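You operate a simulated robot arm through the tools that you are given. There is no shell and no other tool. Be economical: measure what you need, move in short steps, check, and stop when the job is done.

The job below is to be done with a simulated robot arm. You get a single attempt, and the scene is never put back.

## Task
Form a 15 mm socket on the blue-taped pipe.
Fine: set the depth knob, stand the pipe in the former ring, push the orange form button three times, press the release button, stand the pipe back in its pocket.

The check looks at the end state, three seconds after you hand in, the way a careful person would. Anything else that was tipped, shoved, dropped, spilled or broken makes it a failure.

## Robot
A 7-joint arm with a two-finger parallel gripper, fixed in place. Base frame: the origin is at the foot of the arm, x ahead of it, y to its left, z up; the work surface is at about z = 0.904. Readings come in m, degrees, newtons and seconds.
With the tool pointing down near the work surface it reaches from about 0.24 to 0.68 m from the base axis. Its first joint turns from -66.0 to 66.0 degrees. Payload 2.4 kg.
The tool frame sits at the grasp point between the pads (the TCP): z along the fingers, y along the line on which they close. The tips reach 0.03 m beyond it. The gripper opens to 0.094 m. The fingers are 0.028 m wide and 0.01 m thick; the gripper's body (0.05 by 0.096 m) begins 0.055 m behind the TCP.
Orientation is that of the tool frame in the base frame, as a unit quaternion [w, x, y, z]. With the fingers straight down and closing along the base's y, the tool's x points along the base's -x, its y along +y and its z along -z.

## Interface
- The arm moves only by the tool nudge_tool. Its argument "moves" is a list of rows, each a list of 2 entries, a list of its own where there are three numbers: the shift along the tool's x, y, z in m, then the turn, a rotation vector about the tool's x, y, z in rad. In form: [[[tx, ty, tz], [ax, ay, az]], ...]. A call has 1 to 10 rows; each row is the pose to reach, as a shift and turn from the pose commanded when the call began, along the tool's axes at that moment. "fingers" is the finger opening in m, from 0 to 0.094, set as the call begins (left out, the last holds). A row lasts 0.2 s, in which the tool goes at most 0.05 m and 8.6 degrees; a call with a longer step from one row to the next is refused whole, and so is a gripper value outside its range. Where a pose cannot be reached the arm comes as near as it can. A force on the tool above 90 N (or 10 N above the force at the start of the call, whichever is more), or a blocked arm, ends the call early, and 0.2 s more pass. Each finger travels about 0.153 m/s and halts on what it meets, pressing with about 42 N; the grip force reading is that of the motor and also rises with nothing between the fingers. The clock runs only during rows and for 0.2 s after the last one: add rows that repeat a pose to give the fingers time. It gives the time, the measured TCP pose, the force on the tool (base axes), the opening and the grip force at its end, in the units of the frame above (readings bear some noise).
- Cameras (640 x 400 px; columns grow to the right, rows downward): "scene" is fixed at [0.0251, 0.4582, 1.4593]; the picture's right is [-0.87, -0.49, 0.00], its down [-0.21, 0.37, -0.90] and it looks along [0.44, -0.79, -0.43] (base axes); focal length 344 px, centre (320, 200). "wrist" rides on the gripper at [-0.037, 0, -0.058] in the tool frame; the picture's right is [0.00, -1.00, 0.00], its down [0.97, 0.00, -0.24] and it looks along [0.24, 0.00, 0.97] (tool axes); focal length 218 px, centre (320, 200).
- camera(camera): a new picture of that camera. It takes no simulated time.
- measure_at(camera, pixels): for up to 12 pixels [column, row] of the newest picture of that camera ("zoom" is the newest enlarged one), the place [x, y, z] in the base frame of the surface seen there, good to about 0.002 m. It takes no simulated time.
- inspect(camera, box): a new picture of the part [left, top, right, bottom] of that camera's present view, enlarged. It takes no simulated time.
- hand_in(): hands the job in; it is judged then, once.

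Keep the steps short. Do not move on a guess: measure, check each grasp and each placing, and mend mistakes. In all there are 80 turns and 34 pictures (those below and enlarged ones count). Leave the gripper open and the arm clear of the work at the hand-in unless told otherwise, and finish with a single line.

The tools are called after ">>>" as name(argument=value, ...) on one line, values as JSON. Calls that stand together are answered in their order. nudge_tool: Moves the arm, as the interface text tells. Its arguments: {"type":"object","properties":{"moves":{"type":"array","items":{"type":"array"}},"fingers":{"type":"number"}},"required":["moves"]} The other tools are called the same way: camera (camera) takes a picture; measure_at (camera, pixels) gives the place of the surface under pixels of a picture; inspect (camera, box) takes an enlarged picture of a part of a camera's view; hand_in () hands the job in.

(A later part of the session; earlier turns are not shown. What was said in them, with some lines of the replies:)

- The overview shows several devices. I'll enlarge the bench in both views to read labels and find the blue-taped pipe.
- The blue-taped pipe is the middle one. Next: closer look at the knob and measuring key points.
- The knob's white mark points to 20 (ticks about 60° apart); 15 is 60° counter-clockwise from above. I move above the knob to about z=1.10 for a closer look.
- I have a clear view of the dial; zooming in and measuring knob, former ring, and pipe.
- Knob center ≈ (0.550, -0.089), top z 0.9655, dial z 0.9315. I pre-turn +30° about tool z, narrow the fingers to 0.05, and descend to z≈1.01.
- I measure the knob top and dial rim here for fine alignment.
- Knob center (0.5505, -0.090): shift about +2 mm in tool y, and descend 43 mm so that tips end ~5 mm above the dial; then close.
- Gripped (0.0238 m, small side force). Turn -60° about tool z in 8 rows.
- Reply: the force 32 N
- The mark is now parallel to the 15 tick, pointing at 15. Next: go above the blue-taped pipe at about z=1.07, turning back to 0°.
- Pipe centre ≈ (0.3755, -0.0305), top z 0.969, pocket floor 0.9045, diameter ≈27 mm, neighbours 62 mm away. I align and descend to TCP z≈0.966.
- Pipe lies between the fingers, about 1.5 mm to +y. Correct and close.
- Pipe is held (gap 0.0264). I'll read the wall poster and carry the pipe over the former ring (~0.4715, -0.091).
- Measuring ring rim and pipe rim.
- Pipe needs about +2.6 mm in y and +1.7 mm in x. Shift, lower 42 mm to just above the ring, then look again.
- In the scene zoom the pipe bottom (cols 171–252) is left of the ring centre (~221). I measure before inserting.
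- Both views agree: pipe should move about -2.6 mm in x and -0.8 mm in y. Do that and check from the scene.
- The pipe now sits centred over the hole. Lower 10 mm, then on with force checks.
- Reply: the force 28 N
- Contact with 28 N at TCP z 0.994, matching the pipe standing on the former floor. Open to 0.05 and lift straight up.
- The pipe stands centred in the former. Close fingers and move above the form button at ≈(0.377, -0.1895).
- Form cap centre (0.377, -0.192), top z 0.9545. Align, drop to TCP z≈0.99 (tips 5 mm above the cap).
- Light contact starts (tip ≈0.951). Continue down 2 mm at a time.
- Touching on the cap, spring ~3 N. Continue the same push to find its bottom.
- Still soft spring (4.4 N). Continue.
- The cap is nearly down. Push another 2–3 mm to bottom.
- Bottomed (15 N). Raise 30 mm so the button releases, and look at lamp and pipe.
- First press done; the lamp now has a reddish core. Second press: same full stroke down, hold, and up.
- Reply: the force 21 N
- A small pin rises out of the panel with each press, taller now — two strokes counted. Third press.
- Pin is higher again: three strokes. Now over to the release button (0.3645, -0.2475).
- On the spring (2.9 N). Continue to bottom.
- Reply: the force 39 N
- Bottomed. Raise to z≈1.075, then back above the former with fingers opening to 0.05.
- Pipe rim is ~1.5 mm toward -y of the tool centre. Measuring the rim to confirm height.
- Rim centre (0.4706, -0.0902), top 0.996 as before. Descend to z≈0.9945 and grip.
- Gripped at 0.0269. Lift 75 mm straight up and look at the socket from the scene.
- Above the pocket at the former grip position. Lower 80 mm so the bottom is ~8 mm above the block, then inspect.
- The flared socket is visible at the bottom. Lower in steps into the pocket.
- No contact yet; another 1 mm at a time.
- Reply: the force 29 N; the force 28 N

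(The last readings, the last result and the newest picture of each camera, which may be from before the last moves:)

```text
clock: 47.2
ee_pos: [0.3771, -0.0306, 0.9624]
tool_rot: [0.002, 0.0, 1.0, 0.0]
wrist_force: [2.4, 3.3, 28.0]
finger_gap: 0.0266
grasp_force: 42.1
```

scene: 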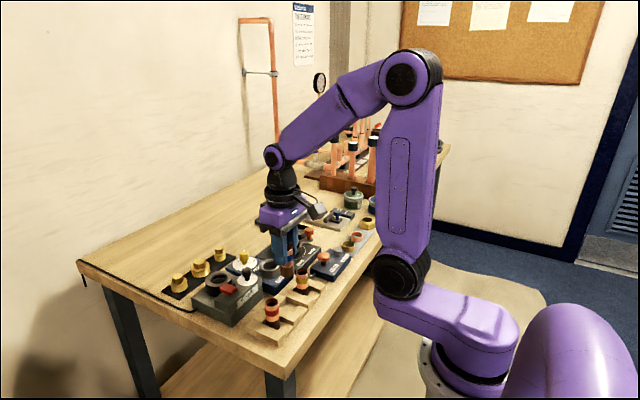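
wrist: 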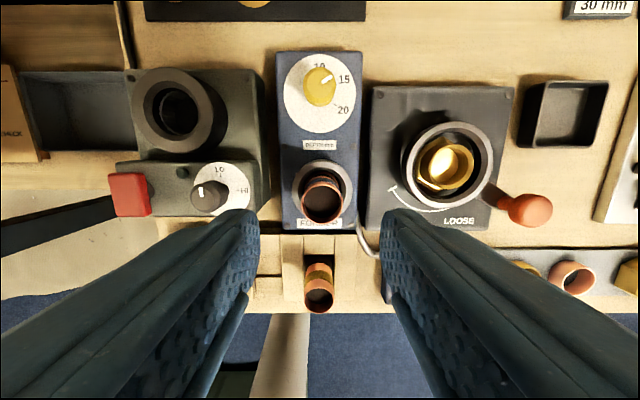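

Standing on the floor (28 N at the expected z ≈0.963). Ease up 1 mm, open to 0.044, then lift away.

>>> nudge_tool(moves=[[[0, 0, -0.001], [0, 0, 0]], [[0, 0, -0.001], [0, 0, 0]], [[0, 0, -0.001], [0, 0, 0]]], fingers=0.044)

>>> nudge_tool(moves=[[[0, 0, -0.02], [0, 0, 0]], [[0, 0, -0.05], [0, 0, 0]], [[0, 0, -0.09], [0, 0, 0]], [[0, 0, -0.13], [0, 0, 0]], [[0, 0, -0.17], [0, 0, 0]], [[-0.04, -0.01, -0.2], [0, 0, 0]], [[-0.08, -0.01, -0.2], [0, 0, 0]], [[-0.08, -0.01, -0.2], [0, 0, 0]]])

>>> inspect(camera="scene", box=[220, 225, 370, 335])

```text
clock: 48.0
ee_pos: [0.3765, -0.0289, 0.9622]
tool_rot: [0.0, 0.0, 1.0, 0.0]
wrist_force: [-1.3, 0.5, -0.6]
finger_gap: 0.0437
grasp_force: 0.1
```

```text
refused: row 6 steps farther than a row can; nothing moved
```

```text
3.64 times, centred on (295, 280) of scene
```

zoom: 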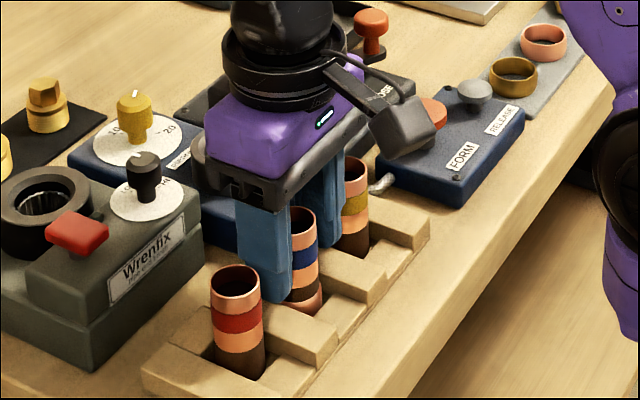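

The pipe stands in its pocket, fingers open. The lift was refused for a long step; retry with shorter steps, then the last picture.

>>> nudge_tool(moves=[[[0, 0, -0.02], [0, 0, 0]], [[0, 0, -0.05], [0, 0, 0]], [[0, 0, -0.09], [0, 0, 0]], [[0, 0, -0.13], [0, 0, 0]], [[0, 0, -0.17], [0, 0, 0]], [[-0.03, -0.02, -0.19], [0, 0, 0]], [[-0.06, -0.04, -0.2], [0, 0, 0]], [[-0.08, -0.06, -0.2], [0, 0, 0]], [[-0.08, -0.06, -0.2], [0, 0, 0]]])

>>> camera(camera="wrist")

```text
clock: 50.0
ee_pos: [0.4558, -0.0886, 1.1632]
tool_rot: [0.001, 0.0, 1.0, 0.0]
wrist_force: [0.2, 0.3, 0.3]
finger_gap: 0.044
grasp_force: 0.1
```

```text
0 pictures are left
```

wrist: 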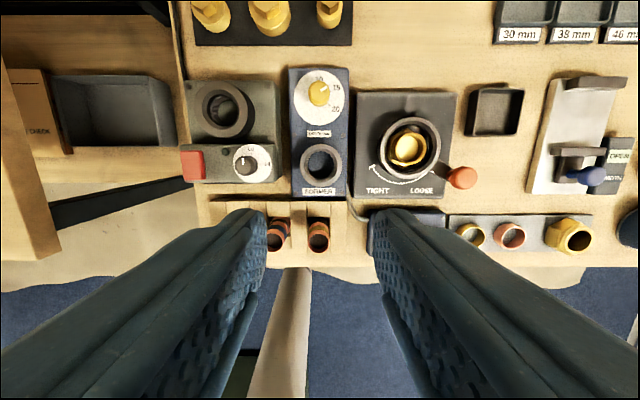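

Former ring is empty; measuring the pipe tops as a last check (blue at col 277).

>>> measure_at(camera="wrist", pixels=[[268, 238], [275, 232], [275, 246], [283, 240], [318, 230], [318, 248]])

```text
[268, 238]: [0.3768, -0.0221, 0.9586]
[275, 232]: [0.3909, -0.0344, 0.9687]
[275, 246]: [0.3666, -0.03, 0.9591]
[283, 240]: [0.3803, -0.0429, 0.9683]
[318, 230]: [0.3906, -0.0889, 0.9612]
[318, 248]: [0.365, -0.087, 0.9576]
```

The rim is at z ≈ 0.968, upright in its pocket around (0.377, -0.031). The gripper is open and clear of the work, so I'm handing in.

>>> hand_in()

```text
The job is handed in.
```

I set the depth knob to 15 mm, pressed the form button three times and the release button once, and stood the blue-taped pipe with its formed socket back in its pocket; nothing else looked disturbed.
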